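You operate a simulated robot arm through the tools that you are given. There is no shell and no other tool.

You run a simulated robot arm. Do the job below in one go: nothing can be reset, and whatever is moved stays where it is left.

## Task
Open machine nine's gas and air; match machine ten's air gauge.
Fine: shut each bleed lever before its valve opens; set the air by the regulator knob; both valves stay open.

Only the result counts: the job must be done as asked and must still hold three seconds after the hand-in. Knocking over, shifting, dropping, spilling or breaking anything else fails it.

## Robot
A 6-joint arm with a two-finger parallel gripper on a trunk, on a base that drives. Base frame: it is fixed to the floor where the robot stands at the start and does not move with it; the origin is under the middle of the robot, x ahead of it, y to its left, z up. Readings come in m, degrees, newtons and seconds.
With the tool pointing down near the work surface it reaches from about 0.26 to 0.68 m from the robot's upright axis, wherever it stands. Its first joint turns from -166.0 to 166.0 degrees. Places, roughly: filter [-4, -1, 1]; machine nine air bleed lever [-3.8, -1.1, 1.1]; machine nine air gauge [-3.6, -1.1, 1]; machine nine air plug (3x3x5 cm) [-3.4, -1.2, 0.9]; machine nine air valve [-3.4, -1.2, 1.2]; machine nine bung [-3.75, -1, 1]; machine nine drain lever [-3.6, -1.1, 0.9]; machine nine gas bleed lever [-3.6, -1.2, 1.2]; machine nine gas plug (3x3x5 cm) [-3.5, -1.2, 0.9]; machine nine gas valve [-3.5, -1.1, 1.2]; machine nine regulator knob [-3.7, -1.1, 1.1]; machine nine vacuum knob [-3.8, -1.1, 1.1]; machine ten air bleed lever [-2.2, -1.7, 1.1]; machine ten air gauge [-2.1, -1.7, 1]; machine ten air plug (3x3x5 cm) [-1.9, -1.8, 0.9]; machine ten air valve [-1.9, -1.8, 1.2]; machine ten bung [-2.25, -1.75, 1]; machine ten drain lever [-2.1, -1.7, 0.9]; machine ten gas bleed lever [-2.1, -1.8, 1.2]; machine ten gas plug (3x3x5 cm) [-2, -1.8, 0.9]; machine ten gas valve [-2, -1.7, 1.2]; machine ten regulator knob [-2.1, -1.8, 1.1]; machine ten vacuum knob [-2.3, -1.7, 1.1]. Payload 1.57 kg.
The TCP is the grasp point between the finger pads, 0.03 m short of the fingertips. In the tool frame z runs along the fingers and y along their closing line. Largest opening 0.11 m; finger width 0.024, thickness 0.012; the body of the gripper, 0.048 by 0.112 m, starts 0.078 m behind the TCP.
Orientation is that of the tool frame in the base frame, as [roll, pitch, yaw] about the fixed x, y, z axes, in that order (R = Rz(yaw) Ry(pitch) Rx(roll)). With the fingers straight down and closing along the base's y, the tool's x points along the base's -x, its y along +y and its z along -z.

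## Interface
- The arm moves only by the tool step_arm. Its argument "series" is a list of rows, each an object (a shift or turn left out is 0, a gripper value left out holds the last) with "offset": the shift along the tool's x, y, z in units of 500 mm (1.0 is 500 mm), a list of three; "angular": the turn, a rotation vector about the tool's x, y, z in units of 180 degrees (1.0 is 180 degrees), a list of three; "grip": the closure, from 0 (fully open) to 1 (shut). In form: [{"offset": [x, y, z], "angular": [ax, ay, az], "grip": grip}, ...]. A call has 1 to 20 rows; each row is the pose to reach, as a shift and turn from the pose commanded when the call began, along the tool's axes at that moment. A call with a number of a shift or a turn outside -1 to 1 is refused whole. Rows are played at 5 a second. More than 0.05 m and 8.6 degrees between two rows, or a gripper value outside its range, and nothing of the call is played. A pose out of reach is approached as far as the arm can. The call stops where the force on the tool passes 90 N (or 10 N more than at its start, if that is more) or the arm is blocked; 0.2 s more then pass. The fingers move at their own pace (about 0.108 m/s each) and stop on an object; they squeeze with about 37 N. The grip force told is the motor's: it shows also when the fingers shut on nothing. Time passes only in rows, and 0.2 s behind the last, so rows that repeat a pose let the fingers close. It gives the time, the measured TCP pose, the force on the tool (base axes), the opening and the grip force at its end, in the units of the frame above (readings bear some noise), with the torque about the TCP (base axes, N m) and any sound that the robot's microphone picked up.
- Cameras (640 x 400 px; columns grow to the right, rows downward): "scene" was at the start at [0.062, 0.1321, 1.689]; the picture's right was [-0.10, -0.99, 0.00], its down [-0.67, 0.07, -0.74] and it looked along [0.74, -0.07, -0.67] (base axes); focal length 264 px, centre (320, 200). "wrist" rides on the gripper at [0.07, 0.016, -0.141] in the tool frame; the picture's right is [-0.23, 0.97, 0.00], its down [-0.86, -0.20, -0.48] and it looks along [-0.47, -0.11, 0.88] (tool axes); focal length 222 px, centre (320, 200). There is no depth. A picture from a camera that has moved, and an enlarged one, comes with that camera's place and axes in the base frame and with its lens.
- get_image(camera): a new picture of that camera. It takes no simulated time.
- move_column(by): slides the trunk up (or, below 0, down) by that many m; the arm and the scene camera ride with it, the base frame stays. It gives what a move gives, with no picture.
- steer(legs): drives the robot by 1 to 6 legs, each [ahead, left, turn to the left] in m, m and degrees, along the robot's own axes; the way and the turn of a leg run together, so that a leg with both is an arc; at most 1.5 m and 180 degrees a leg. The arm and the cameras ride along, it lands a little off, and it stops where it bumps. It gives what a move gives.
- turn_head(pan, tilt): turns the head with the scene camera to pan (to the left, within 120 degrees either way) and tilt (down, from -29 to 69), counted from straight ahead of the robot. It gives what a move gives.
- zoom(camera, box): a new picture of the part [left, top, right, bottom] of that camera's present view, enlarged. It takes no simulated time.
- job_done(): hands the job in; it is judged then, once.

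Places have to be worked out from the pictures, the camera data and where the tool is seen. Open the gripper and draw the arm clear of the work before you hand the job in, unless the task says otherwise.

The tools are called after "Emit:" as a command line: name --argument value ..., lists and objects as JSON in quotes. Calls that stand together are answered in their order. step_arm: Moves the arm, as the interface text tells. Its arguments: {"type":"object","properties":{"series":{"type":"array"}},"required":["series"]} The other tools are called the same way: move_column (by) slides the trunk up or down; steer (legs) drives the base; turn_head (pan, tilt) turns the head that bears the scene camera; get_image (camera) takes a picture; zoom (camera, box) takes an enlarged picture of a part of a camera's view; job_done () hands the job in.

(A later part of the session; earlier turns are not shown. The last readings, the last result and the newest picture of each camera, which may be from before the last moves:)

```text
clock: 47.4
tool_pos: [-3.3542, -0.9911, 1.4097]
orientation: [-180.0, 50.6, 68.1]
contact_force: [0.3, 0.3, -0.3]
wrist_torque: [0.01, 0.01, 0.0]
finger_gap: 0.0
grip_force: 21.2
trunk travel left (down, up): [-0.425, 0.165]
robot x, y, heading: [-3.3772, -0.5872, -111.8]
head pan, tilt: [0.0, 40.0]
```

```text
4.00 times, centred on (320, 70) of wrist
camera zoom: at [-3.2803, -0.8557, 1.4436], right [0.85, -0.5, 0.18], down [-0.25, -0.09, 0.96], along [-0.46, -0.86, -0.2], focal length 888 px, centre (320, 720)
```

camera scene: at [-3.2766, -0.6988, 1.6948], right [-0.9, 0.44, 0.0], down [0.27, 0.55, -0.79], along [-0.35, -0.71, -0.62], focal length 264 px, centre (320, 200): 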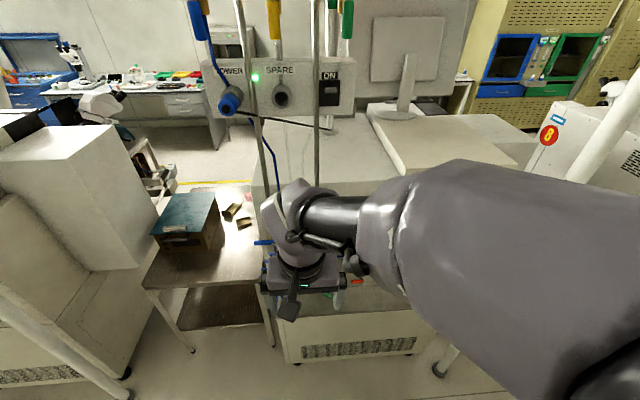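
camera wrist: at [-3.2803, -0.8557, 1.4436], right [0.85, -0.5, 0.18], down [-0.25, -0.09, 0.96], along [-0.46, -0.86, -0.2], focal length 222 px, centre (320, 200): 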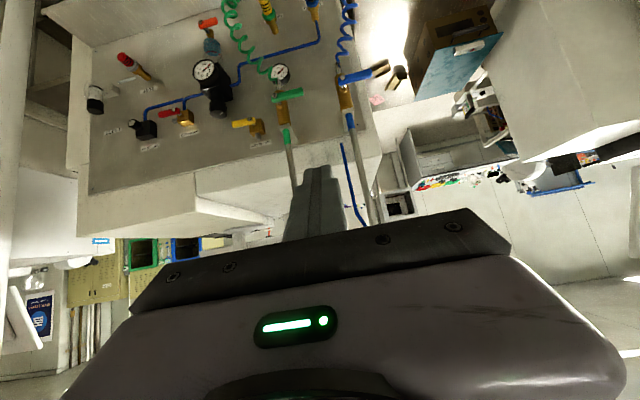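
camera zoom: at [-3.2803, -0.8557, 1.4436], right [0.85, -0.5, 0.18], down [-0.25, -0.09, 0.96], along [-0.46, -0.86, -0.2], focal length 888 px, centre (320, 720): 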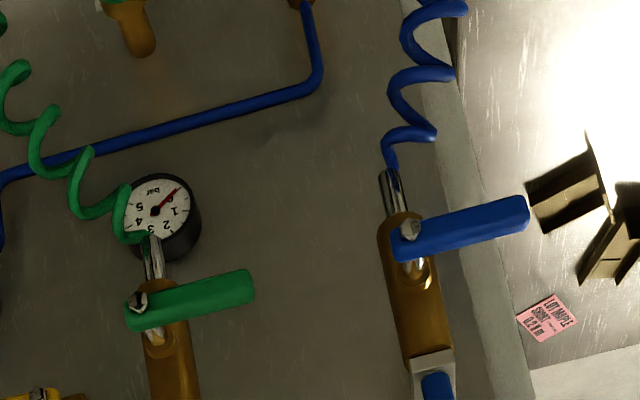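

I take matching close-ups of the bleed valves, the regulator knob and the main valves from this raised position.

Emit:
zoom --camera "wrist" --box '[220, 95, 300, 145]'

Emit:
zoom --camera "wrist" --box '[150, 90, 250, 150]'

Emit:
zoom --camera "wrist" --box '[300, 40, 400, 110]'

```text
8.00 times, centred on (260, 120) of wrist
camera zoom: at [-3.2803, -0.8557, 1.4436], right [0.85, -0.5, 0.18], down [-0.25, -0.09, 0.96], along [-0.46, -0.86, -0.2], focal length 1777 px, centre (800, 840)
```

zoom: 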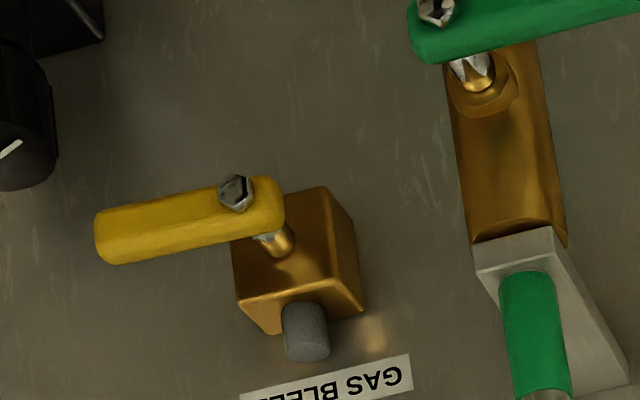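

```text
6.40 times, centred on (200, 120) of wrist
camera zoom: at [-3.2803, -0.8557, 1.4436], right [0.85, -0.5, 0.18], down [-0.25, -0.09, 0.96], along [-0.46, -0.86, -0.2], focal length 1422 px, centre (1088, 712)
```

zoom: 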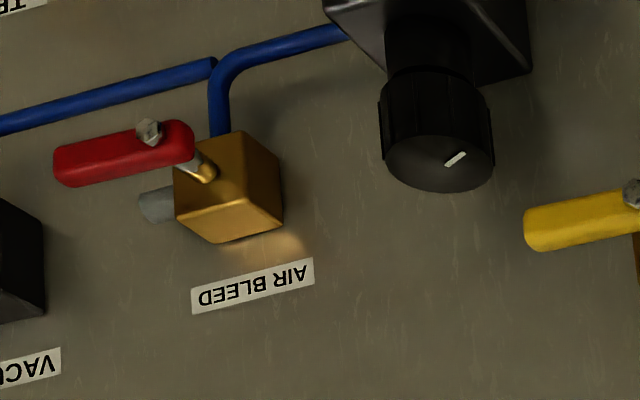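

```text
5.71 times, centred on (350, 75) of wrist
camera zoom: at [-3.2803, -0.8557, 1.4436], right [0.85, -0.5, 0.18], down [-0.25, -0.09, 0.96], along [-0.46, -0.86, -0.2], focal length 1269 px, centre (149, 914)
```

zoom: 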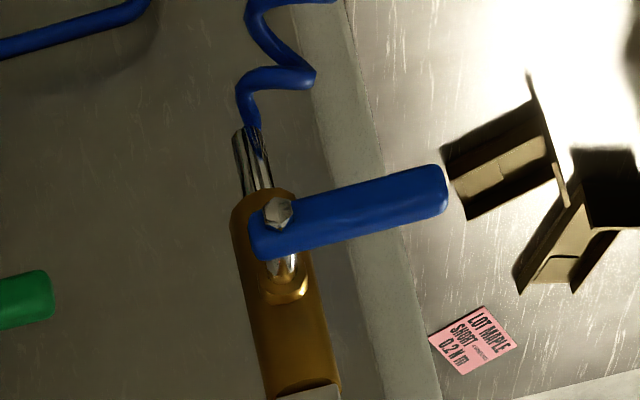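

Triangulating the two views puts the gas bleed pivot at about (-3.576, -1.165, 1.168), the air bleed pivot at (-3.733, -1.098, 1.099), the gas and air valve pivots at (-3.483, -1.132, 1.180) and (-3.371, -1.178, 1.179), and the regulator knob at about (-3.655, -1.151, 1.126). I lower the trunk again and bring the closed fingers to a spot in front of and just above the gas bleed lever.

Emit:
move_column --by -0.15

Emit:
step_arm --series '[{"offset": [-0.015, -0.0433, 0.0359], "angular": [0, -0.01, 0]}, {"offset": [-0.03, -0.0865, 0.0717], "angular": [0, -0.02, 0]}, {"offset": [-0.045, -0.1298, 0.1076], "angular": [0, -0.03, 0]}, {"offset": [-0.06, -0.173, 0.1434], "angular": [0, -0.04, 0]}]'

```text
clock: 49.1
tool_pos: [-3.3549, -0.9904, 1.2603]
orientation: [180.0, 50.7, 68.0]
contact_force: [0.1, 0.8, 0.0]
wrist_torque: [-0.02, 0.03, 0.0]
finger_gap: 0.0001
grip_force: 21.4
trunk travel left (down, up): [-0.275, 0.315]
robot x, y, heading: [-3.374, -0.5884, -111.7]
head pan, tilt: [0.0, 40.0]
```

```text
clock: 50.1
tool_pos: [-3.4621, -1.0495, 1.2454]
orientation: [179.9, 57.8, 67.8]
contact_force: [-0.5, 0.2, 0.6]
wrist_torque: [0.01, 0.03, 0.02]
finger_gap: 0.0001
grip_force: 20.9
out of reach, approached as far as the arm can: row 1, 2, 3, 4
trunk travel left (down, up): [-0.275, 0.315]
robot x, y, heading: [-3.3734, -0.5876, -111.8]
head pan, tilt: [0.0, 40.0]
```

The arm follows the plan, only nudged forward by its minimum reach. I finish the second half of this approach.

Emit:
step_arm --series '[{"offset": [-0.0104, -0.0433, 0.0375], "angular": [0, -0.01, 0]}, {"offset": [-0.0208, -0.0865, 0.0749], "angular": [0, -0.02, 0]}, {"offset": [-0.0312, -0.1298, 0.1124], "angular": [0, -0.03, 0]}, {"offset": [-0.0416, -0.173, 0.1498], "angular": [0, -0.04, 0]}]'

Emit:
get_image --camera "wrist"

Emit:
get_image --camera "scene"

```text
clock: 51.1
tool_pos: [-3.5123, -1.0962, 1.2623]
orientation: [-178.5, 63.6, 68.0]
contact_force: [0.6, 0.3, 0.3]
wrist_torque: [0.03, -0.01, 0.01]
finger_gap: 0.0001
grip_force: 21.3
out of reach, approached as far as the arm can: row 2, 3, 4
trunk travel left (down, up): [-0.275, 0.315]
robot x, y, heading: [-3.3766, -0.5886, -111.7]
head pan, tilt: [0.0, 40.0]
```

```text
taken
camera wrist: at [-3.4337, -0.9599, 1.26], right [0.86, -0.48, 0.19], down [-0.15, 0.12, 0.98], along [-0.49, -0.87, 0.03], focal length 222 px, centre (320, 200)
```

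wrist: 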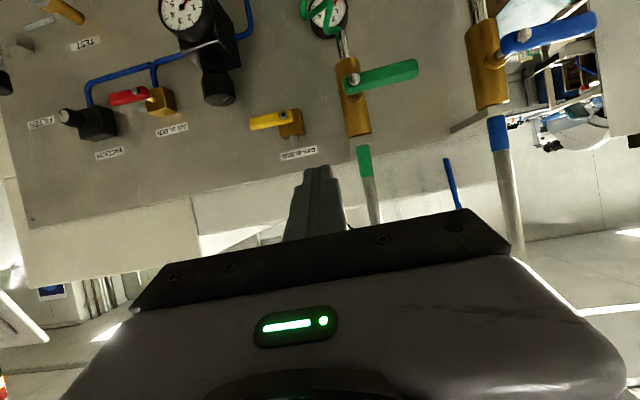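

```text
taken
camera scene: at [-3.2702, -0.7001, 1.6919], right [-0.93, 0.37, 0.0], down [0.24, 0.6, -0.77], along [-0.28, -0.71, -0.64], focal length 264 px, centre (320, 200)
```

scene: 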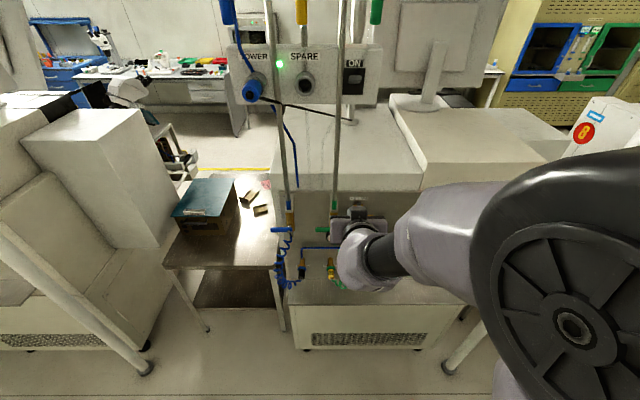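

The arm could not quite get there: it stopped at z 1.262, apparently folded too tightly because its shoulder is low and close. I will lift the tool 0.2 m with the arm and then lower the trunk by 0.2 m, so that the arm works more stretched.

Emit:
step_arm --series '[{"offset": [-0.0725, 0, -0.0338]}, {"offset": [-0.145, 0, -0.0676]}, {"offset": [-0.2175, 0, -0.1014]}, {"offset": [-0.29, 0, -0.1352]}, {"offset": [-0.3625, 0, -0.169]}]'

```text
clock: 52.4
tool_pos: [-3.5122, -1.1023, 1.4614]
orientation: [179.9, 65.2, 68.1]
contact_force: [0.0, 0.4, 0.2]
wrist_torque: [0.04, -0.01, -0.01]
finger_gap: 0.0001
grip_force: 21.2
trunk travel left (down, up): [-0.275, 0.315]
robot x, y, heading: [-3.3766, -0.5887, -111.7]
head pan, tilt: [0.0, 40.0]
```

The lift worked without reach trouble. Now I lower the trunk 0.2 m.

Emit:
move_column --by -0.2

```text
clock: 54.5
tool_pos: [-3.5135, -1.102, 1.2611]
orientation: [179.9, 65.1, 68.0]
contact_force: [-0.4, -0.6, 0.2]
wrist_torque: [0.01, -0.02, 0.02]
finger_gap: 0.0
grip_force: 21.8
trunk travel left (down, up): [-0.075, 0.515]
robot x, y, heading: [-3.3736, -0.5878, -111.7]
head pan, tilt: [0.0, 40.0]
```

The tool is at z 1.261 with the trunk lowered. I move it to the spot in front of and just above the end of the gas bleed lever.

Emit:
step_arm --series '[{"offset": [0.0292, -0.0433, 0.01]}, {"offset": [0.0584, -0.0867, 0.02]}, {"offset": [0.0876, -0.13, 0.0298]}]'

Emit:
get_image --camera "wrist"

Emit:
get_image --camera "scene"

```text
clock: 55.3
tool_pos: [-3.5668, -1.0764, 1.2203]
orientation: [-179.9, 65.0, 68.1]
contact_force: [0.6, 0.3, 0.4]
wrist_torque: [0.0, -0.02, -0.01]
finger_gap: 0.0
grip_force: 21.6
out of reach, approached as far as the arm can: row 3
trunk travel left (down, up): [-0.075, 0.515]
robot x, y, heading: [-3.3779, -0.5901, -111.9]
head pan, tilt: [0.0, 40.0]
```

```text
taken
camera wrist: at [-3.4901, -0.9367, 1.2156], right [0.87, -0.45, 0.2], down [-0.16, 0.14, 0.98], along [-0.47, -0.88, 0.05], focal length 222 px, centre (320, 200)
```

wrist: 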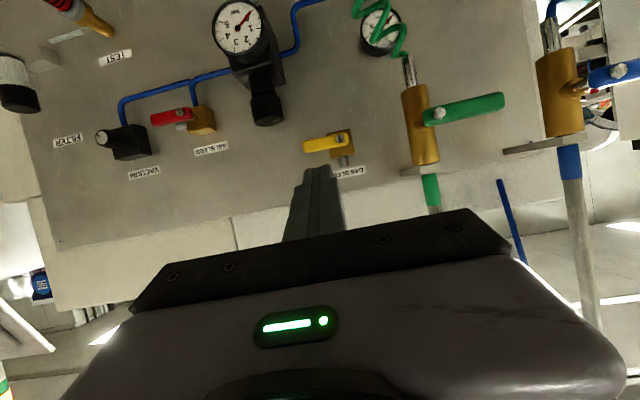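

```text
taken
camera scene: at [-3.2703, -0.7004, 1.4919], right [-0.93, 0.37, 0.0], down [0.24, 0.6, -0.77], along [-0.29, -0.71, -0.64], focal length 264 px, centre (320, 200)
```

scene: 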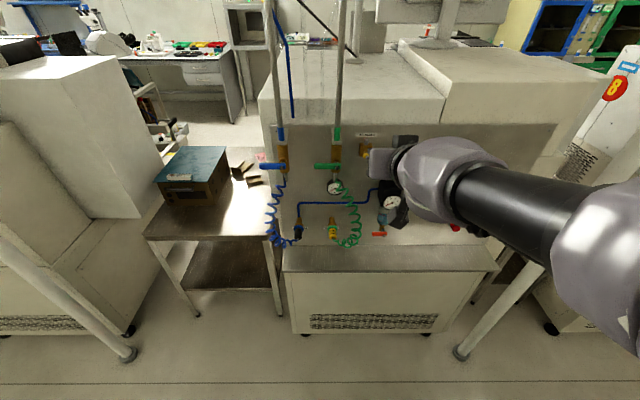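

The tool is nearly at the wanted spot, and the scene camera now also sees the panel. I zoom in from both cameras to check the fingertip against the yellow lever.

Emit:
zoom --camera "wrist" --box '[280, 110, 380, 190]'

Emit:
zoom --camera "scene" --box '[300, 110, 440, 210]'

```text
5.00 times, centred on (330, 150) of wrist
camera zoom: at [-3.4901, -0.9367, 1.2156], right [0.87, -0.45, 0.2], down [-0.16, 0.14, 0.98], along [-0.47, -0.88, 0.05], focal length 1111 px, centre (270, 450)
```

zoom: 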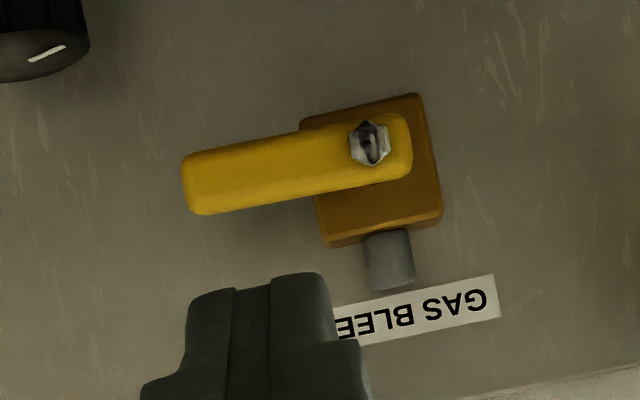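

```text
4.00 times, centred on (370, 160) of scene
camera zoom: at [-3.2703, -0.7004, 1.4919], right [-0.93, 0.37, 0.0], down [0.24, 0.6, -0.77], along [-0.29, -0.71, -0.64], focal length 1056 px, centre (120, 360)
```

zoom: 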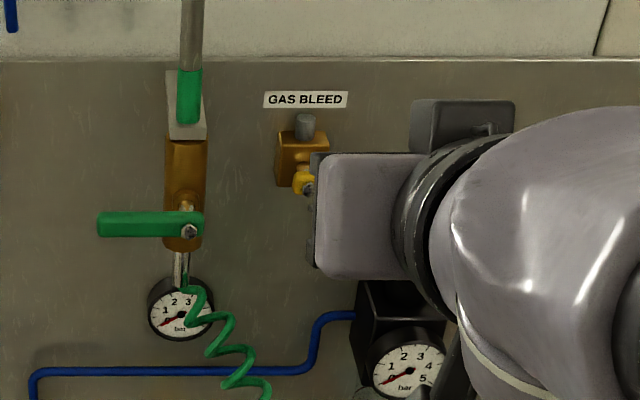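

The fingertip's lower edge is about 2 cm above the lever and lined up with its outer half. I now move it straight in, until the tip is about 1.7 cm off the panel, still above the lever.

Emit:
step_arm --series '[{"offset": [-0.024, -0.004, 0.051]}, {"offset": [-0.047, -0.007, 0.1015]}, {"offset": [-0.071, -0.007, 0.1523]}]'

Emit:
get_image --camera "wrist"

Emit:
zoom --camera "wrist" --box '[270, 90, 390, 180]'

```text
clock: 56.1
tool_pos: [-3.6011, -1.1522, 1.2211]
orientation: [179.9, 65.1, 68.1]
contact_force: [0.5, -0.1, -0.2]
wrist_torque: [0.03, -0.01, -0.02]
finger_gap: 0.0003
grip_force: 21.3
trunk travel left (down, up): [-0.075, 0.515]
robot x, y, heading: [-3.3753, -0.5889, -112.0]
head pan, tilt: [0.0, 40.0]
```

```text
taken
camera wrist: at [-3.5264, -1.0135, 1.2155], right [0.87, -0.45, 0.21], down [-0.16, 0.14, 0.98], along [-0.47, -0.88, 0.05], focal length 222 px, centre (320, 200)
```

wrist: 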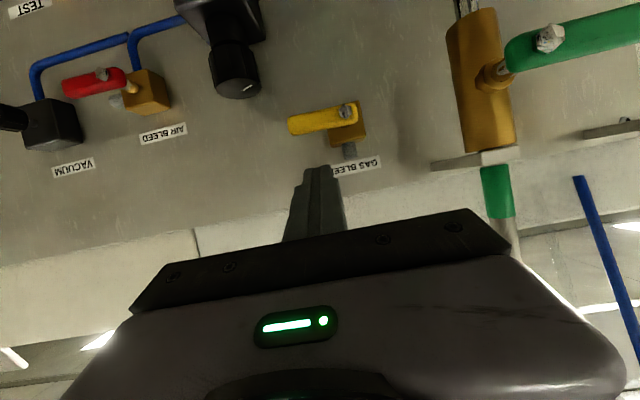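

```text
4.44 times, centred on (330, 135) of wrist
camera zoom: at [-3.5264, -1.0135, 1.2155], right [0.87, -0.45, 0.21], down [-0.16, 0.14, 0.98], along [-0.47, -0.88, 0.05], focal length 987 px, centre (276, 489)
```

zoom: 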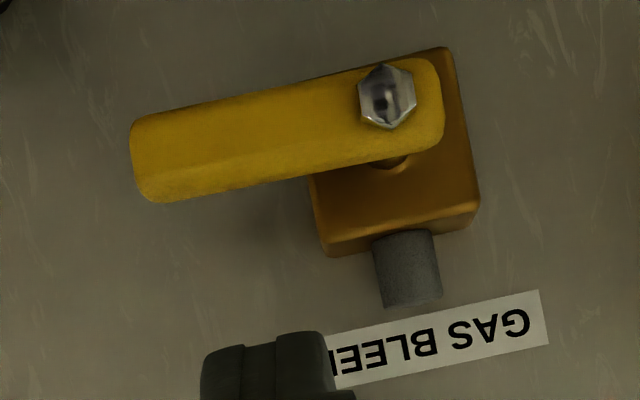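

The position matches my estimate of the lever within a millimetre or two. I now press down on the lever's end and follow its arc for the first half of the quarter turn.

Emit:
step_arm --series '[{"offset": [0.0375, 0, 0.0174]}, {"offset": [0.0466, 0, 0.0216]}, {"offset": [0.0537, -0.0076, 0.0249]}, {"offset": [0.0675, -0.0128, 0.0313]}, {"offset": [0.0838, -0.0132, 0.0389]}]'

Emit:
zoom --camera "wrist" --box '[250, 80, 410, 190]'

```text
clock: 57.3
tool_pos: [-3.5958, -1.1491, 1.1954]
orientation: [178.4, 62.3, 67.8]
contact_force: [-5.4, -3.5, 6.9]
wrist_torque: [-0.17, 0.08, -0.1]
finger_gap: 0.0001
grip_force: 21.4
out of reach, approached as far as the arm can: row 1, 2, 3, 4, 5
trunk travel left (down, up): [-0.075, 0.515]
robot x, y, heading: [-3.3717, -0.5899, -112.1]
head pan, tilt: [0.0, 40.0]
```

```text
3.64 times, centred on (330, 135) of wrist
camera zoom: at [-3.5231, -1.0093, 1.1977], right [0.87, -0.44, 0.21], down [-0.19, 0.1, 0.98], along [-0.45, -0.89, 0.0], focal length 808 px, centre (284, 436)
```

zoom: 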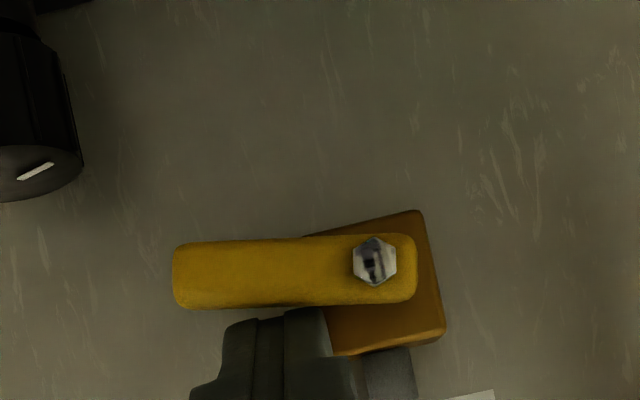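

The lever has started turning (about 13°), but the arm cannot go lower with the tool this flat. I lift slightly and steepen the tool to about 45°, which should leave more reach.

Emit:
step_arm --series '[{"offset": [-0.0472, -0.0076, -0.0126], "angular": [0.0089, 0, 0]}, {"offset": [-0.0472, -0.0076, -0.0126], "angular": [0.0089, 0.032, 0]}, {"offset": [-0.0472, -0.0076, -0.0126], "angular": [0.0089, 0.064, 0]}, {"offset": [-0.0472, -0.0076, -0.0126], "angular": [0.0089, 0.0961, 0]}]'

Emit:
get_image --camera "wrist"

Emit:
get_image --camera "scene"

```text
clock: 58.3
tool_pos: [-3.6287, -1.147, 1.2182]
orientation: [-174.7, 51.5, 66.1]
contact_force: [0.9, -0.2, 0.4]
wrist_torque: [-0.02, 0.03, -0.02]
finger_gap: 0.0
grip_force: 21.4
out of reach, approached as far as the arm can: row 1, 2, 3, 4
trunk travel left (down, up): [-0.075, 0.515]
robot x, y, heading: [-3.3756, -0.593, -111.7]
head pan, tilt: [0.0, 40.0]
```

```text
taken
camera wrist: at [-3.5387, -1.0202, 1.249], right [0.8, -0.59, 0.12], down [-0.2, -0.07, 0.98], along [-0.56, -0.81, -0.17], focal length 222 px, centre (320, 200)
```

wrist: 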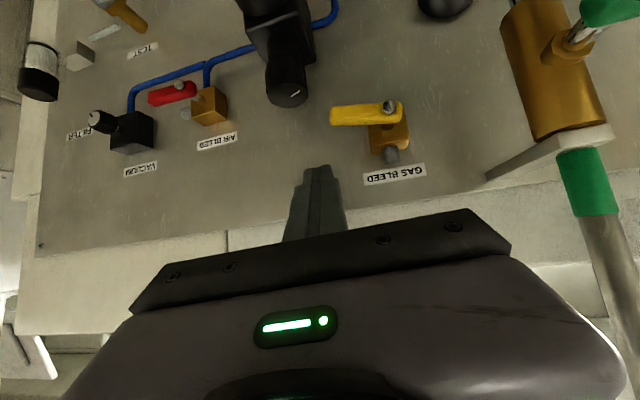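

```text
taken
camera scene: at [-3.2704, -0.7008, 1.4918], right [-0.93, 0.37, 0.0], down [0.24, 0.6, -0.77], along [-0.28, -0.71, -0.64], focal length 264 px, centre (320, 200)
```

scene: 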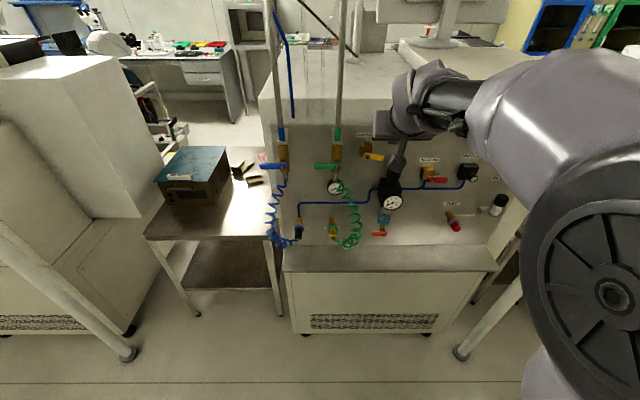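

The arm swung into another elbow pose and still reports a reach limit; it seems cramped when the target is dead ahead. I lift and back the tool off the panel, then check the space behind me so I can re-position the base.

Emit:
step_arm --series '[{"offset": [-0.0143, 0, -0.0625], "angular": [-0.0147, 0, 0]}, {"offset": [-0.0285, 0, -0.125], "angular": [-0.0294, 0, 0]}, {"offset": [-0.0428, 0, -0.1875], "angular": [-0.0294, 0, 0]}, {"offset": [-0.057, 0, -0.25], "angular": [-0.0294, 0, 0]}]'

Emit:
get_image --camera "scene"

Emit:
turn_head --pan -110 --tilt 50

Emit:
get_image --camera "scene"

```text
clock: 59.3
tool_pos: [-3.5882, -1.0804, 1.3135]
orientation: [-179.8, 50.9, 66.3]
contact_force: [-1.3, -0.9, -0.1]
wrist_torque: [0.05, -0.03, 0.0]
finger_gap: 0.0
grip_force: 22.1
trunk travel left (down, up): [-0.075, 0.515]
robot x, y, heading: [-3.3733, -0.5906, -112.0]
head pan, tilt: [0.0, 40.0]
```

```text
taken
camera scene: at [-3.2811, -0.696, 1.4939], right [-0.87, 0.49, 0.0], down [0.31, 0.54, -0.78], along [-0.39, -0.68, -0.62], focal length 264 px, centre (320, 200)
```

scene: 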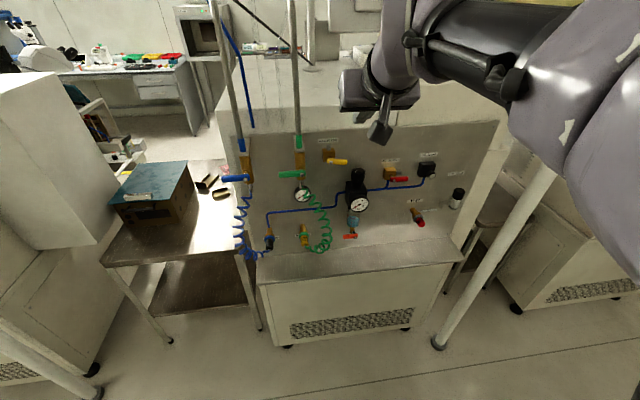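

```text
clock: 61.2
tool_pos: [-3.5857, -1.0791, 1.3206]
orientation: [-179.7, 51.8, 66.3]
contact_force: [0.5, 0.1, -0.3]
wrist_torque: [0.04, -0.01, 0.01]
finger_gap: 0.0001
grip_force: 21.1
trunk travel left (down, up): [-0.075, 0.515]
robot x, y, heading: [-3.3728, -0.5874, -111.8]
head pan, tilt: [-110.0, 50.0]
```

```text
taken
camera scene: at [-3.2818, -0.6971, 1.4966], right [-0.87, 0.49, 0.0], down [0.3, 0.52, -0.8], along [-0.4, -0.7, -0.6], focal length 264 px, centre (320, 200)
```

scene: 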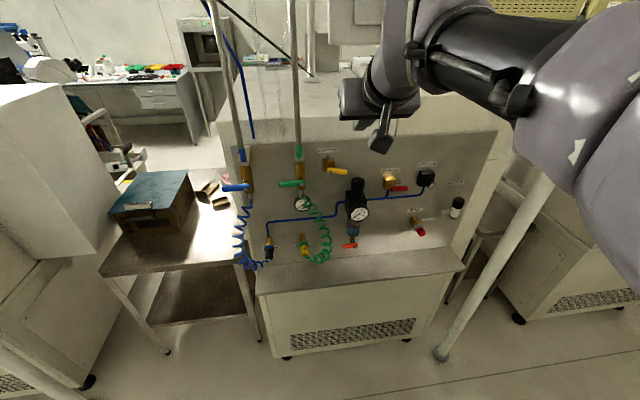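

The head did not really turn: the camera axes barely changed and the arm shifted slightly, so the folded arm is leaning on the head. I turn the head the free way, to the left, and look at the space behind me on that side.

Emit:
turn_head --pan 100 --tilt 45

Emit:
get_image --camera "scene"

```text
clock: 64.2
tool_pos: [-3.5872, -1.08, 1.3165]
orientation: [-179.8, 51.4, 66.2]
contact_force: [0.5, 0.6, 0.1]
wrist_torque: [0.0, -0.03, 0.02]
finger_gap: 0.0004
grip_force: 21.5
trunk travel left (down, up): [-0.075, 0.515]
robot x, y, heading: [-3.3735, -0.589, -111.8]
head pan, tilt: [100.0, 45.0]
```

```text
taken
camera scene: at [-3.281, -0.6964, 1.494], right [-0.87, 0.49, 0.0], down [0.31, 0.54, -0.78], along [-0.38, -0.68, -0.62], focal length 264 px, centre (320, 200)
```

scene: 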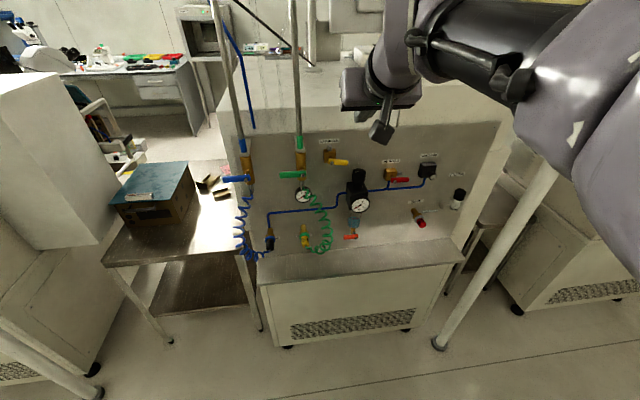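

The head is wedged by the folded arm because the tool sits dead ahead of the axis. I strafe the base right by 0.16 m, with the tool high and clear of the panel, so that the gas bleed will lie to my left as in the pose that worked at machine ten.

Emit:
steer --legs '[[0, -0.16, 0]]'

```text
clock: 65.6
tool_pos: [-3.7321, -1.0232, 1.317]
orientation: [-179.9, 51.3, 66.4]
contact_force: [0.0, 0.4, 0.4]
wrist_torque: [-0.07, -0.01, 0.03]
finger_gap: 0.0002
grip_force: 21.5
trunk travel left (down, up): [-0.075, 0.515]
robot x, y, heading: [-3.5238, -0.5319, -111.7]
head pan, tilt: [100.0, 45.0]
```

I am at about (-3.524, -0.532) now. I move the tool left by 0.17 m, back in front of the gas bleed, watching for reach warnings.

Emit:
step_arm --series '[{"offset": [0, 0.0676, 0]}, {"offset": [0, 0.1352, 0]}, {"offset": [0, 0.2028, 0], "angular": [-0.003, 0, -0.003]}, {"offset": [0, 0.2704, 0], "angular": [-0.005, 0, -0.005]}, {"offset": [0, 0.338, 0], "angular": [-0.0078, 0, -0.0063]}]'

Emit:
get_image --camera "scene"

Emit:
get_image --camera "wrist"

```text
clock: 66.8
tool_pos: [-3.5745, -1.092, 1.3172]
orientation: [-179.7, 51.3, 68.3]
contact_force: [0.2, 0.2, 0.1]
wrist_torque: [0.01, -0.01, 0.02]
finger_gap: 0.0
grip_force: 21.6
trunk travel left (down, up): [-0.075, 0.515]
robot x, y, heading: [-3.5191, -0.5301, -111.7]
head pan, tilt: [100.0, 45.0]
```

```text
taken
camera scene: at [-3.3905, -0.6486, 1.4913], right [-0.99, 0.1, 0.0], down [0.07, 0.64, -0.76], along [-0.08, -0.76, -0.65], focal length 264 px, centre (320, 200)
```

scene: 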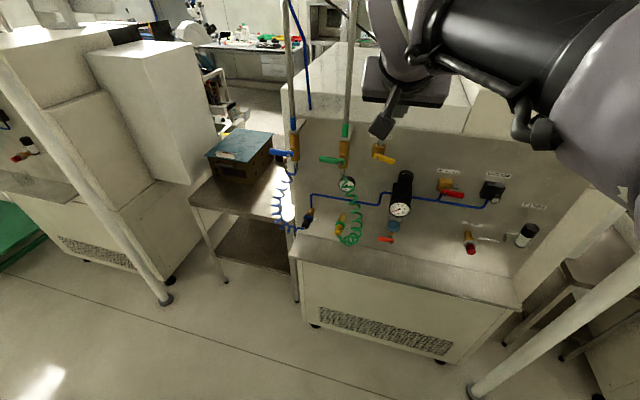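

```text
taken
camera wrist: at [-3.5001, -0.9553, 1.3492], right [0.85, -0.5, 0.17], down [-0.24, -0.08, 0.97], along [-0.47, -0.86, -0.18], focal length 222 px, centre (320, 200)
```

wrist: 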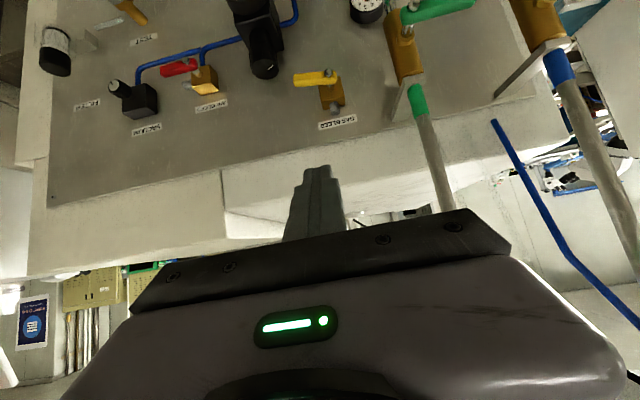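

The tool reached this spot without warnings, but the forearm rides high next to the head. I put the head back to a relaxed angle, raise the trunk by 0.2 m and lower the arm instead, so that the arm works below the head.

Emit:
turn_head --pan 10 --tilt 40

Emit:
move_column --by 0.2

Emit:
step_arm --series '[{"offset": [0.065, 0, 0.0521]}, {"offset": [0.13, 0, 0.1042]}, {"offset": [0.195, 0, 0.1563]}, {"offset": [0.26, 0, 0.2084]}, {"offset": [0.325, 0, 0.2605]}, {"offset": [0.39, 0, 0.3126]}]'

Emit:
get_image --camera "scene"

Emit:
get_image --camera "wrist"

```text
clock: 68.5
tool_pos: [-3.576, -1.0901, 1.3187]
orientation: [-179.9, 51.6, 68.2]
contact_force: [0.1, 0.0, 0.8]
wrist_torque: [0.0, 0.01, -0.02]
finger_gap: 0.0
grip_force: 21.4
trunk travel left (down, up): [-0.075, 0.515]
robot x, y, heading: [-3.52, -0.531, -111.7]
head pan, tilt: [10.0, 40.0]
```

```text
clock: 70.7
tool_pos: [-3.5759, -1.0895, 1.518]
orientation: [-179.8, 51.4, 68.2]
contact_force: [-0.3, 0.5, 0.5]
wrist_torque: [-0.02, 0.03, 0.01]
finger_gap: 0.0001
grip_force: 20.9
trunk travel left (down, up): [-0.275, 0.315]
robot x, y, heading: [-3.5156, -0.5314, -111.6]
head pan, tilt: [10.0, 40.0]
```

```text
clock: 72.1
tool_pos: [-3.5754, -1.0931, 1.2655]
orientation: [-179.8, 51.4, 68.4]
contact_force: [-0.3, -0.2, -0.2]
wrist_torque: [0.05, 0.01, 0.01]
finger_gap: 0.0001
grip_force: 21.5
trunk travel left (down, up): [-0.275, 0.315]
robot x, y, heading: [-3.5167, -0.5319, -111.7]
head pan, tilt: [10.0, 40.0]
```

```text
taken
camera scene: at [-3.3994, -0.6483, 1.6918], right [-0.98, 0.2, 0.0], down [0.13, 0.63, -0.77], along [-0.16, -0.75, -0.64], focal length 264 px, centre (320, 200)
```

scene: 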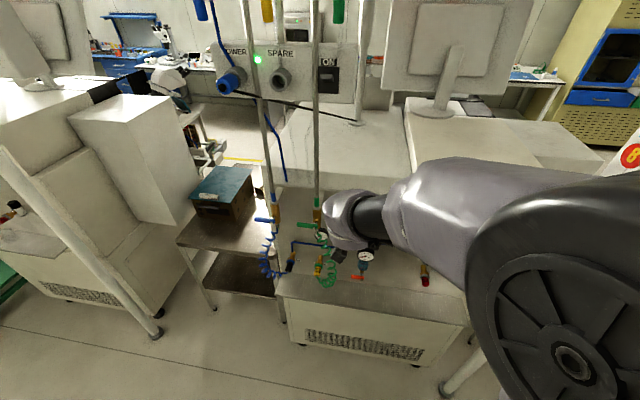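

```text
taken
camera wrist: at [-3.5006, -0.9578, 1.298], right [0.85, -0.5, 0.17], down [-0.24, -0.08, 0.97], along [-0.47, -0.87, -0.19], focal length 222 px, centre (320, 200)
```

wrist: 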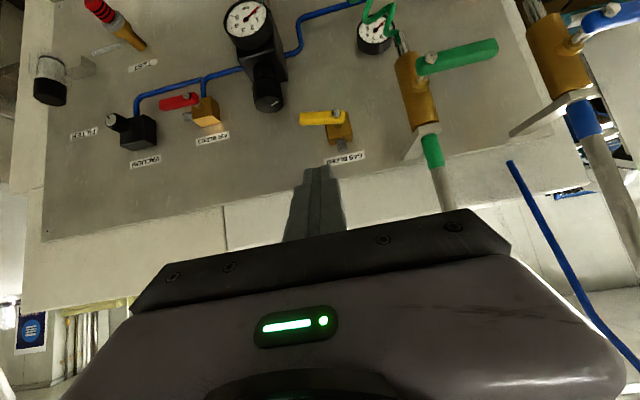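

Now everything is reachable and the tool is at (-3.575, -1.093, 1.266) with a pitch of 51°. I slide it along the finger direction to sit just above the yellow lever's end.

Emit:
step_arm --series '[{"offset": [-0.002, -0.0017, 0.0812]}, {"offset": [-0.004, -0.0034, 0.1624]}]'

Emit:
zoom --camera "wrist" --box '[250, 80, 410, 190]'

```text
clock: 72.7
tool_pos: [-3.6016, -1.1506, 1.2195]
orientation: [-179.8, 51.3, 68.2]
contact_force: [-0.6, 0.0, -0.3]
wrist_torque: [-0.01, 0.0, 0.01]
finger_gap: 0.0002
grip_force: 21.5
trunk travel left (down, up): [-0.275, 0.315]
robot x, y, heading: [-3.5187, -0.5315, -111.6]
head pan, tilt: [10.0, 40.0]
```

```text
3.64 times, centred on (330, 135) of wrist
camera zoom: at [-3.527, -1.0153, 1.2506], right [0.85, -0.5, 0.18], down [-0.24, -0.07, 0.97], along [-0.47, -0.87, -0.18], focal length 808 px, centre (284, 436)
```

zoom: 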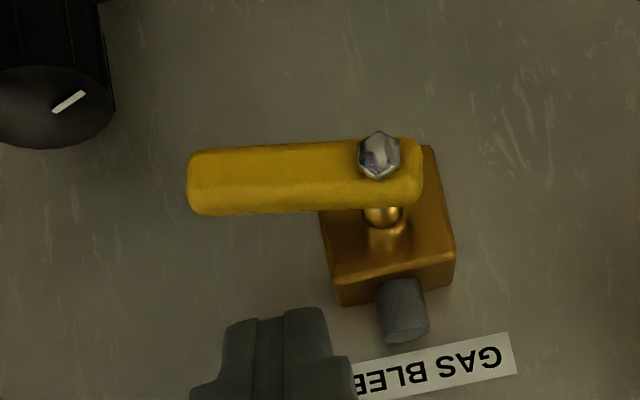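

The finger sits above the lever's outer half. I now push it down along the arc through about 60°.

Emit:
step_arm --series '[{"offset": [0.0364, -0.0048, 0.0291]}, {"offset": [0.042, -0.007, 0.0337]}, {"offset": [0.048, -0.0094, 0.0383]}, {"offset": [0.055, -0.0096, 0.0438]}, {"offset": [0.0616, -0.0096, 0.0492]}, {"offset": [0.069, -0.007, 0.055]}, {"offset": [0.076, -0.004, 0.0607]}]'

Emit:
zoom --camera "wrist" --box '[250, 80, 410, 190]'

```text
clock: 74.3
tool_pos: [-3.6035, -1.148, 1.1702]
orientation: [-179.8, 51.4, 68.2]
contact_force: [0.2, -0.5, -0.5]
wrist_torque: [-0.01, 0.03, -0.03]
finger_gap: 0.0
grip_force: 21.6
trunk travel left (down, up): [-0.275, 0.315]
robot x, y, heading: [-3.5203, -0.5314, -111.5]
head pan, tilt: [10.0, 40.0]
```

```text
3.64 times, centred on (330, 135) of wrist
camera zoom: at [-3.5292, -1.0134, 1.2022], right [0.85, -0.5, 0.18], down [-0.24, -0.07, 0.97], along [-0.47, -0.86, -0.18], focal length 808 px, centre (284, 436)
```

zoom: 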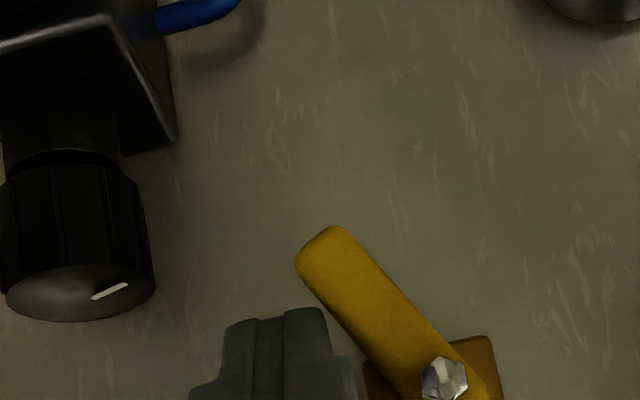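

The lever is now at about 60° below level. I continue around the arc to bring it straight down.

Emit:
step_arm --series '[{"offset": [0.0119, 0.0138, 0.0095]}, {"offset": [0.0169, 0.023, 0.0135]}, {"offset": [0.0216, 0.032, 0.0172]}, {"offset": [0.0216, 0.037, 0.0172]}]'

Emit:
get_image --camera "wrist"

Emit:
zoom --camera "wrist" --box '[290, 70, 450, 190]'

```text
clock: 75.3
tool_pos: [-3.591, -1.1542, 1.1563]
orientation: [-180.0, 51.4, 67.8]
contact_force: [-15.6, 7.7, 1.3]
wrist_torque: [-0.03, 0.01, -0.07]
finger_gap: 0.0
grip_force: 20.8
trunk travel left (down, up): [-0.275, 0.315]
robot x, y, heading: [-3.5139, -0.5308, -112.0]
head pan, tilt: [10.0, 40.0]
```

```text
taken
camera wrist: at [-3.5154, -1.0186, 1.1889], right [0.85, -0.5, 0.18], down [-0.25, -0.07, 0.97], along [-0.47, -0.86, -0.18], focal length 222 px, centre (320, 200)
```

wrist: 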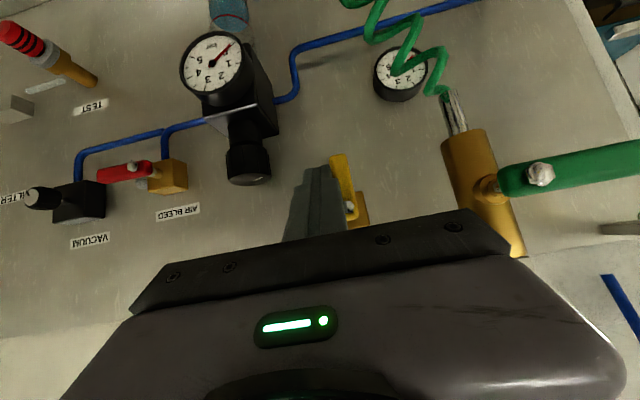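

```text
3.33 times, centred on (370, 130) of wrist
camera zoom: at [-3.5154, -1.0186, 1.1889], right [0.85, -0.5, 0.18], down [-0.25, -0.07, 0.97], along [-0.47, -0.86, -0.18], focal length 740 px, centre (153, 433)
```

zoom: 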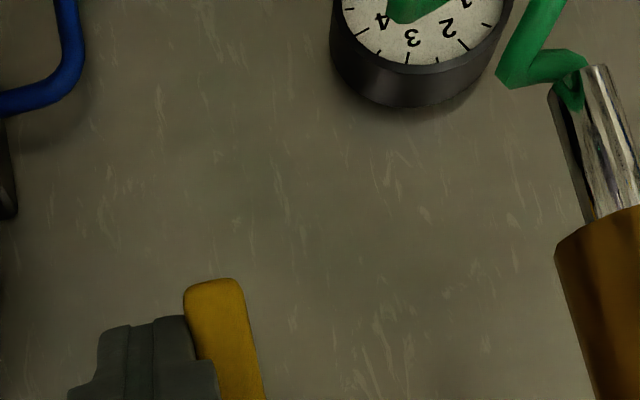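

The yellow lever now hangs down, with a sideways reaction of about 17 N. I press a few millimetres more to make sure it is at its stop.

Emit:
step_arm --series '[{"offset": [0, 0.006, 0]}, {"offset": [0, 0.012, 0]}, {"offset": [0, 0.012, 0]}]'

```text
clock: 76.1
tool_pos: [-3.5897, -1.1537, 1.1573]
orientation: [179.6, 51.3, 67.4]
contact_force: [-51.1, 25.6, -6.1]
wrist_torque: [0.22, 0.33, -0.36]
finger_gap: 0.0002
grip_force: 21.4
trunk travel left (down, up): [-0.275, 0.315]
robot x, y, heading: [-3.5193, -0.5293, -111.7]
head pan, tilt: [10.0, 40.0]
```

The force rose to 57 N with no motion, so the gas bleed is at its stop. I back the finger off to the right and then out from the panel.

Emit:
step_arm --series '[{"offset": [0, -0.03, 0]}, {"offset": [0, -0.05, 0]}, {"offset": [0, -0.05, -0.08]}, {"offset": [0, -0.05, -0.16]}, {"offset": [0, -0.05, -0.22]}]'

Emit:
get_image --camera "wrist"

Emit:
zoom --camera "wrist" --box '[60, 60, 380, 220]'

```text
clock: 77.3
tool_pos: [-3.5688, -1.0681, 1.2247]
orientation: [-179.8, 51.3, 68.2]
contact_force: [0.5, -0.3, -0.5]
wrist_torque: [0.0, 0.0, 0.02]
finger_gap: 0.0
grip_force: 21.1
trunk travel left (down, up): [-0.275, 0.315]
robot x, y, heading: [-3.5171, -0.5297, -111.9]
head pan, tilt: [10.0, 40.0]
```

```text
taken
camera wrist: at [-3.4952, -0.9323, 1.2578], right [0.85, -0.5, 0.18], down [-0.24, -0.07, 0.97], along [-0.47, -0.87, -0.18], focal length 222 px, centre (320, 200)
```

wrist: 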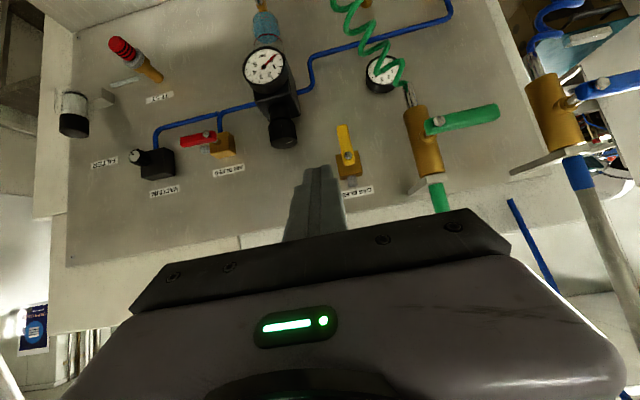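

```text
2.00 times, centred on (220, 140) of wrist
camera zoom: at [-3.4952, -0.9323, 1.2578], right [0.85, -0.5, 0.18], down [-0.24, -0.07, 0.97], along [-0.47, -0.87, -0.18], focal length 444 px, centre (520, 320)
```

zoom: 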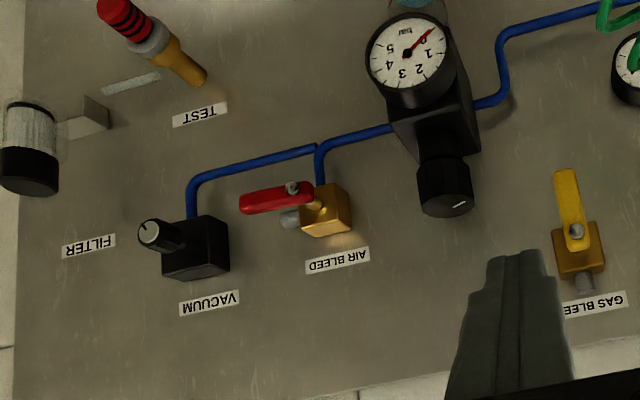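

The gas bleed now hangs like ten's. Next is the air bleed, which is dead ahead of me now, so I must strafe right again; I first check the space on that side with the head.

Emit:
turn_head --pan -90 --tilt 40

Emit:
get_image --camera "scene"

```text
clock: 79.0
tool_pos: [-3.5706, -1.0685, 1.2245]
orientation: [-179.8, 51.4, 68.2]
contact_force: [0.0, 0.3, 0.2]
wrist_torque: [-0.04, 0.01, -0.01]
finger_gap: 0.0
grip_force: 21.2
trunk travel left (down, up): [-0.275, 0.315]
robot x, y, heading: [-3.5168, -0.533, -111.5]
head pan, tilt: [-90.0, 40.0]
```

```text
taken
camera scene: at [-3.4611, -0.5325, 1.6919], right [0.37, 0.93, 0.0], down [0.6, -0.24, -0.77], along [-0.71, 0.28, -0.64], focal length 264 px, centre (320, 200)
```

scene: 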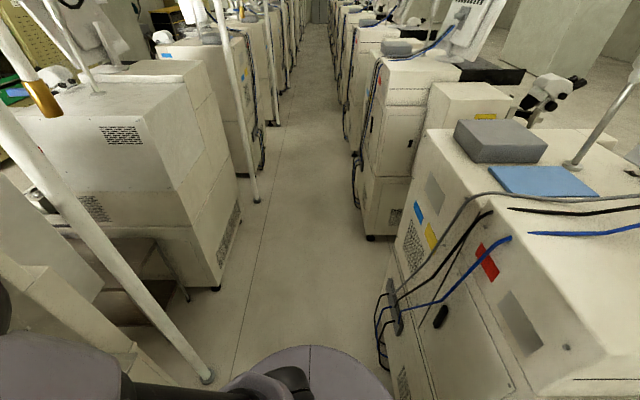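

The aisle to the right is free, with the pole and the cabinets well away from my base. I put the head back, strafe right another 0.16 m, and the tool will then be in front of the air bleed.

Emit:
turn_head --pan 10 --tilt 40

Emit:
steer --legs '[[0, -0.16, 0]]'

Emit:
get_image --camera "wrist"

Emit:
get_image --camera "scene"

```text
clock: 80.8
tool_pos: [-3.5693, -1.0699, 1.2247]
orientation: [-179.8, 51.3, 68.1]
contact_force: [-1.0, 1.1, 0.0]
wrist_torque: [-0.02, 0.01, 0.0]
finger_gap: 0.0002
grip_force: 20.9
trunk travel left (down, up): [-0.275, 0.315]
robot x, y, heading: [-3.5176, -0.5312, -112.0]
head pan, tilt: [10.0, 40.0]
```

```text
clock: 82.2
tool_pos: [-3.7201, -1.0097, 1.226]
orientation: [-179.8, 51.4, 68.1]
contact_force: [0.0, 0.3, 0.2]
wrist_torque: [-0.01, 0.0, 0.0]
finger_gap: 0.0001
grip_force: 21.0
trunk travel left (down, up): [-0.275, 0.315]
robot x, y, heading: [-3.6689, -0.4702, -111.9]
head pan, tilt: [10.0, 40.0]
```

```text
taken
camera wrist: at [-3.6454, -0.8738, 1.2573], right [0.85, -0.5, 0.18], down [-0.24, -0.07, 0.97], along [-0.47, -0.86, -0.18], focal length 222 px, centre (320, 200)
```

wrist: 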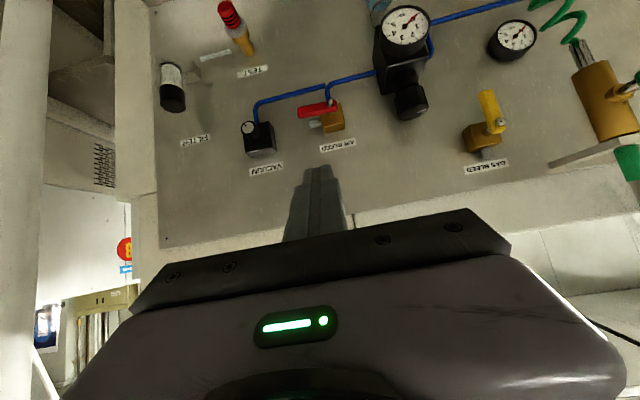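

```text
taken
camera scene: at [-3.5493, -0.5875, 1.692], right [-0.98, 0.2, 0.0], down [0.13, 0.63, -0.77], along [-0.16, -0.75, -0.64], focal length 264 px, centre (320, 200)
```

scene: 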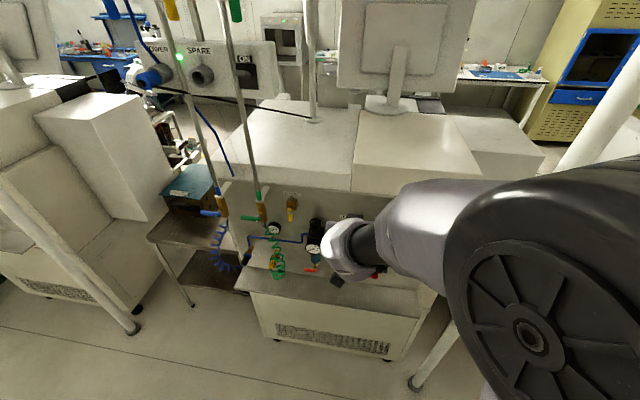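

I am now at (-3.669, -0.470) and the air bleed is just in front of the tool. I zoom in to refine the red lever's position.

Emit:
zoom --camera "wrist" --box '[270, 70, 390, 160]'

```text
4.44 times, centred on (330, 115) of wrist
camera zoom: at [-3.6454, -0.8738, 1.2573], right [0.85, -0.5, 0.18], down [-0.24, -0.07, 0.97], along [-0.47, -0.86, -0.18], focal length 987 px, centre (276, 578)
```

zoom: 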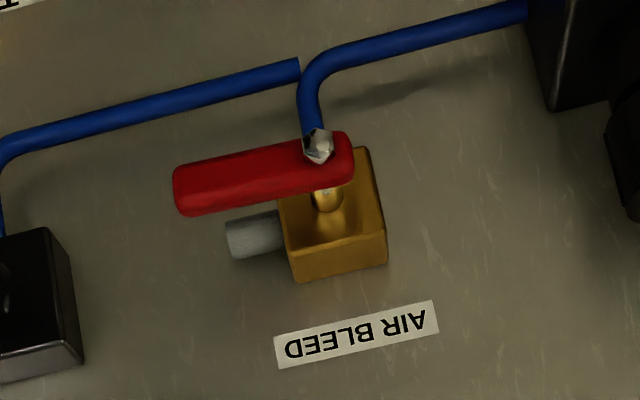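

The refined pivot is at row offset 1.744 m and z 1.0985, with the lever tip about 4.2 cm to the right. I bring the finger in just above the lever's end, a bit shallower than before to miss the outlet stub behind it.

Emit:
step_arm --series '[{"offset": [0.0064, -0.0047, 0.0738]}, {"offset": [0.0128, -0.0093, 0.1476]}, {"offset": [0.0192, -0.014, 0.2214]}]'

Emit:
zoom --camera "wrist" --box '[250, 80, 410, 190]'

```text
clock: 83.0
tool_pos: [-3.7558, -1.0827, 1.1463]
orientation: [-179.9, 51.3, 68.1]
contact_force: [-0.4, -0.3, -0.1]
wrist_torque: [0.01, 0.01, -0.03]
finger_gap: 0.0
grip_force: 21.3
trunk travel left (down, up): [-0.275, 0.315]
robot x, y, heading: [-3.6678, -0.4718, -111.6]
head pan, tilt: [10.0, 40.0]
```

```text
3.64 times, centred on (330, 135) of wrist
camera zoom: at [-3.6813, -0.9474, 1.1785], right [0.85, -0.5, 0.18], down [-0.24, -0.07, 0.97], along [-0.47, -0.86, -0.18], focal length 808 px, centre (284, 436)
```

zoom: 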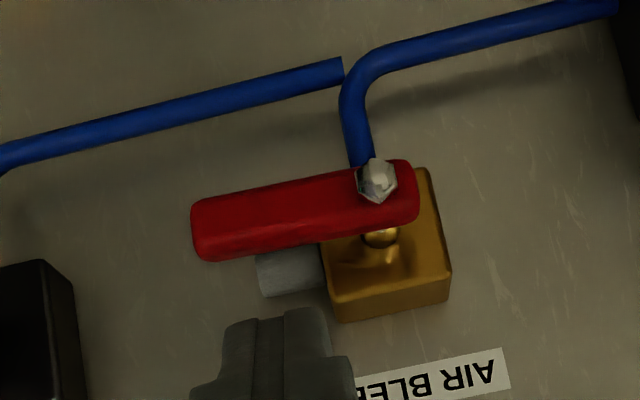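

The finger is just above the red lever's end, as planned. I push it along its arc to the down position, ending with a slight press against the stop.

Emit:
step_arm --series '[{"offset": [0.0214, 0, 0.0171]}, {"offset": [0.0301, -0.0072, 0.0241]}, {"offset": [0.0417, -0.0118, 0.0334]}, {"offset": [0.0485, -0.012, 0.0388]}, {"offset": [0.0553, -0.012, 0.0443]}, {"offset": [0.0625, -0.0095, 0.05]}, {"offset": [0.0696, -0.0064, 0.0558]}, {"offset": [0.0763, 0, 0.0611]}, {"offset": [0.0826, 0.006, 0.0661]}, {"offset": [0.088, 0.015, 0.0705]}, {"offset": [0.0923, 0.0242, 0.0739]}, {"offset": [0.0923, 0.0332, 0.0739]}, {"offset": [0.0923, 0.0372, 0.0739]}]'

Emit:
get_image --camera "wrist"

Emit:
zoom --camera "wrist" --box '[270, 80, 430, 200]'

```text
clock: 85.8
tool_pos: [-3.7452, -1.0846, 1.0901]
orientation: [179.8, 51.3, 67.4]
contact_force: [-36.6, 14.7, 5.8]
wrist_torque: [0.04, 0.35, -0.52]
finger_gap: 0.0002
grip_force: 20.7
trunk travel left (down, up): [-0.275, 0.315]
robot x, y, heading: [-3.6664, -0.469, -112.0]
head pan, tilt: [10.0, 40.0]
```

```text
taken
camera wrist: at [-3.6704, -0.9503, 1.1225], right [0.85, -0.5, 0.18], down [-0.25, -0.07, 0.97], along [-0.47, -0.86, -0.18], focal length 222 px, centre (320, 200)
```

wrist: 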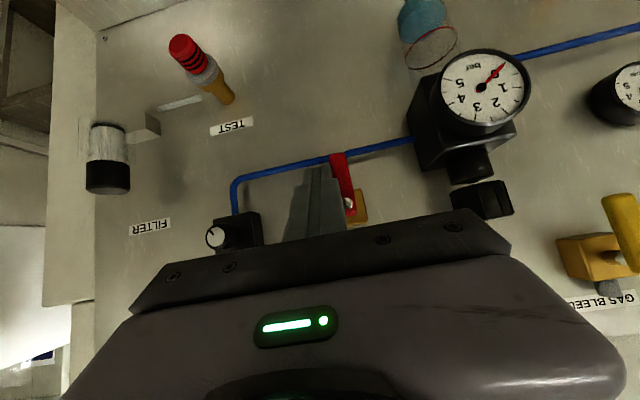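

```text
3.33 times, centred on (350, 140) of wrist
camera zoom: at [-3.6704, -0.9503, 1.1225], right [0.85, -0.5, 0.18], down [-0.25, -0.07, 0.97], along [-0.47, -0.86, -0.18], focal length 740 px, centre (220, 400)
```

zoom: 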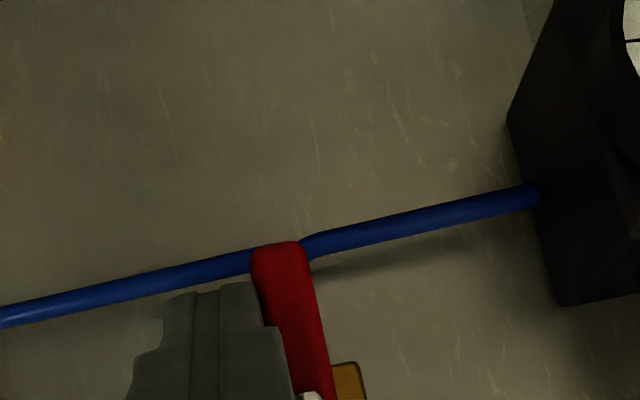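

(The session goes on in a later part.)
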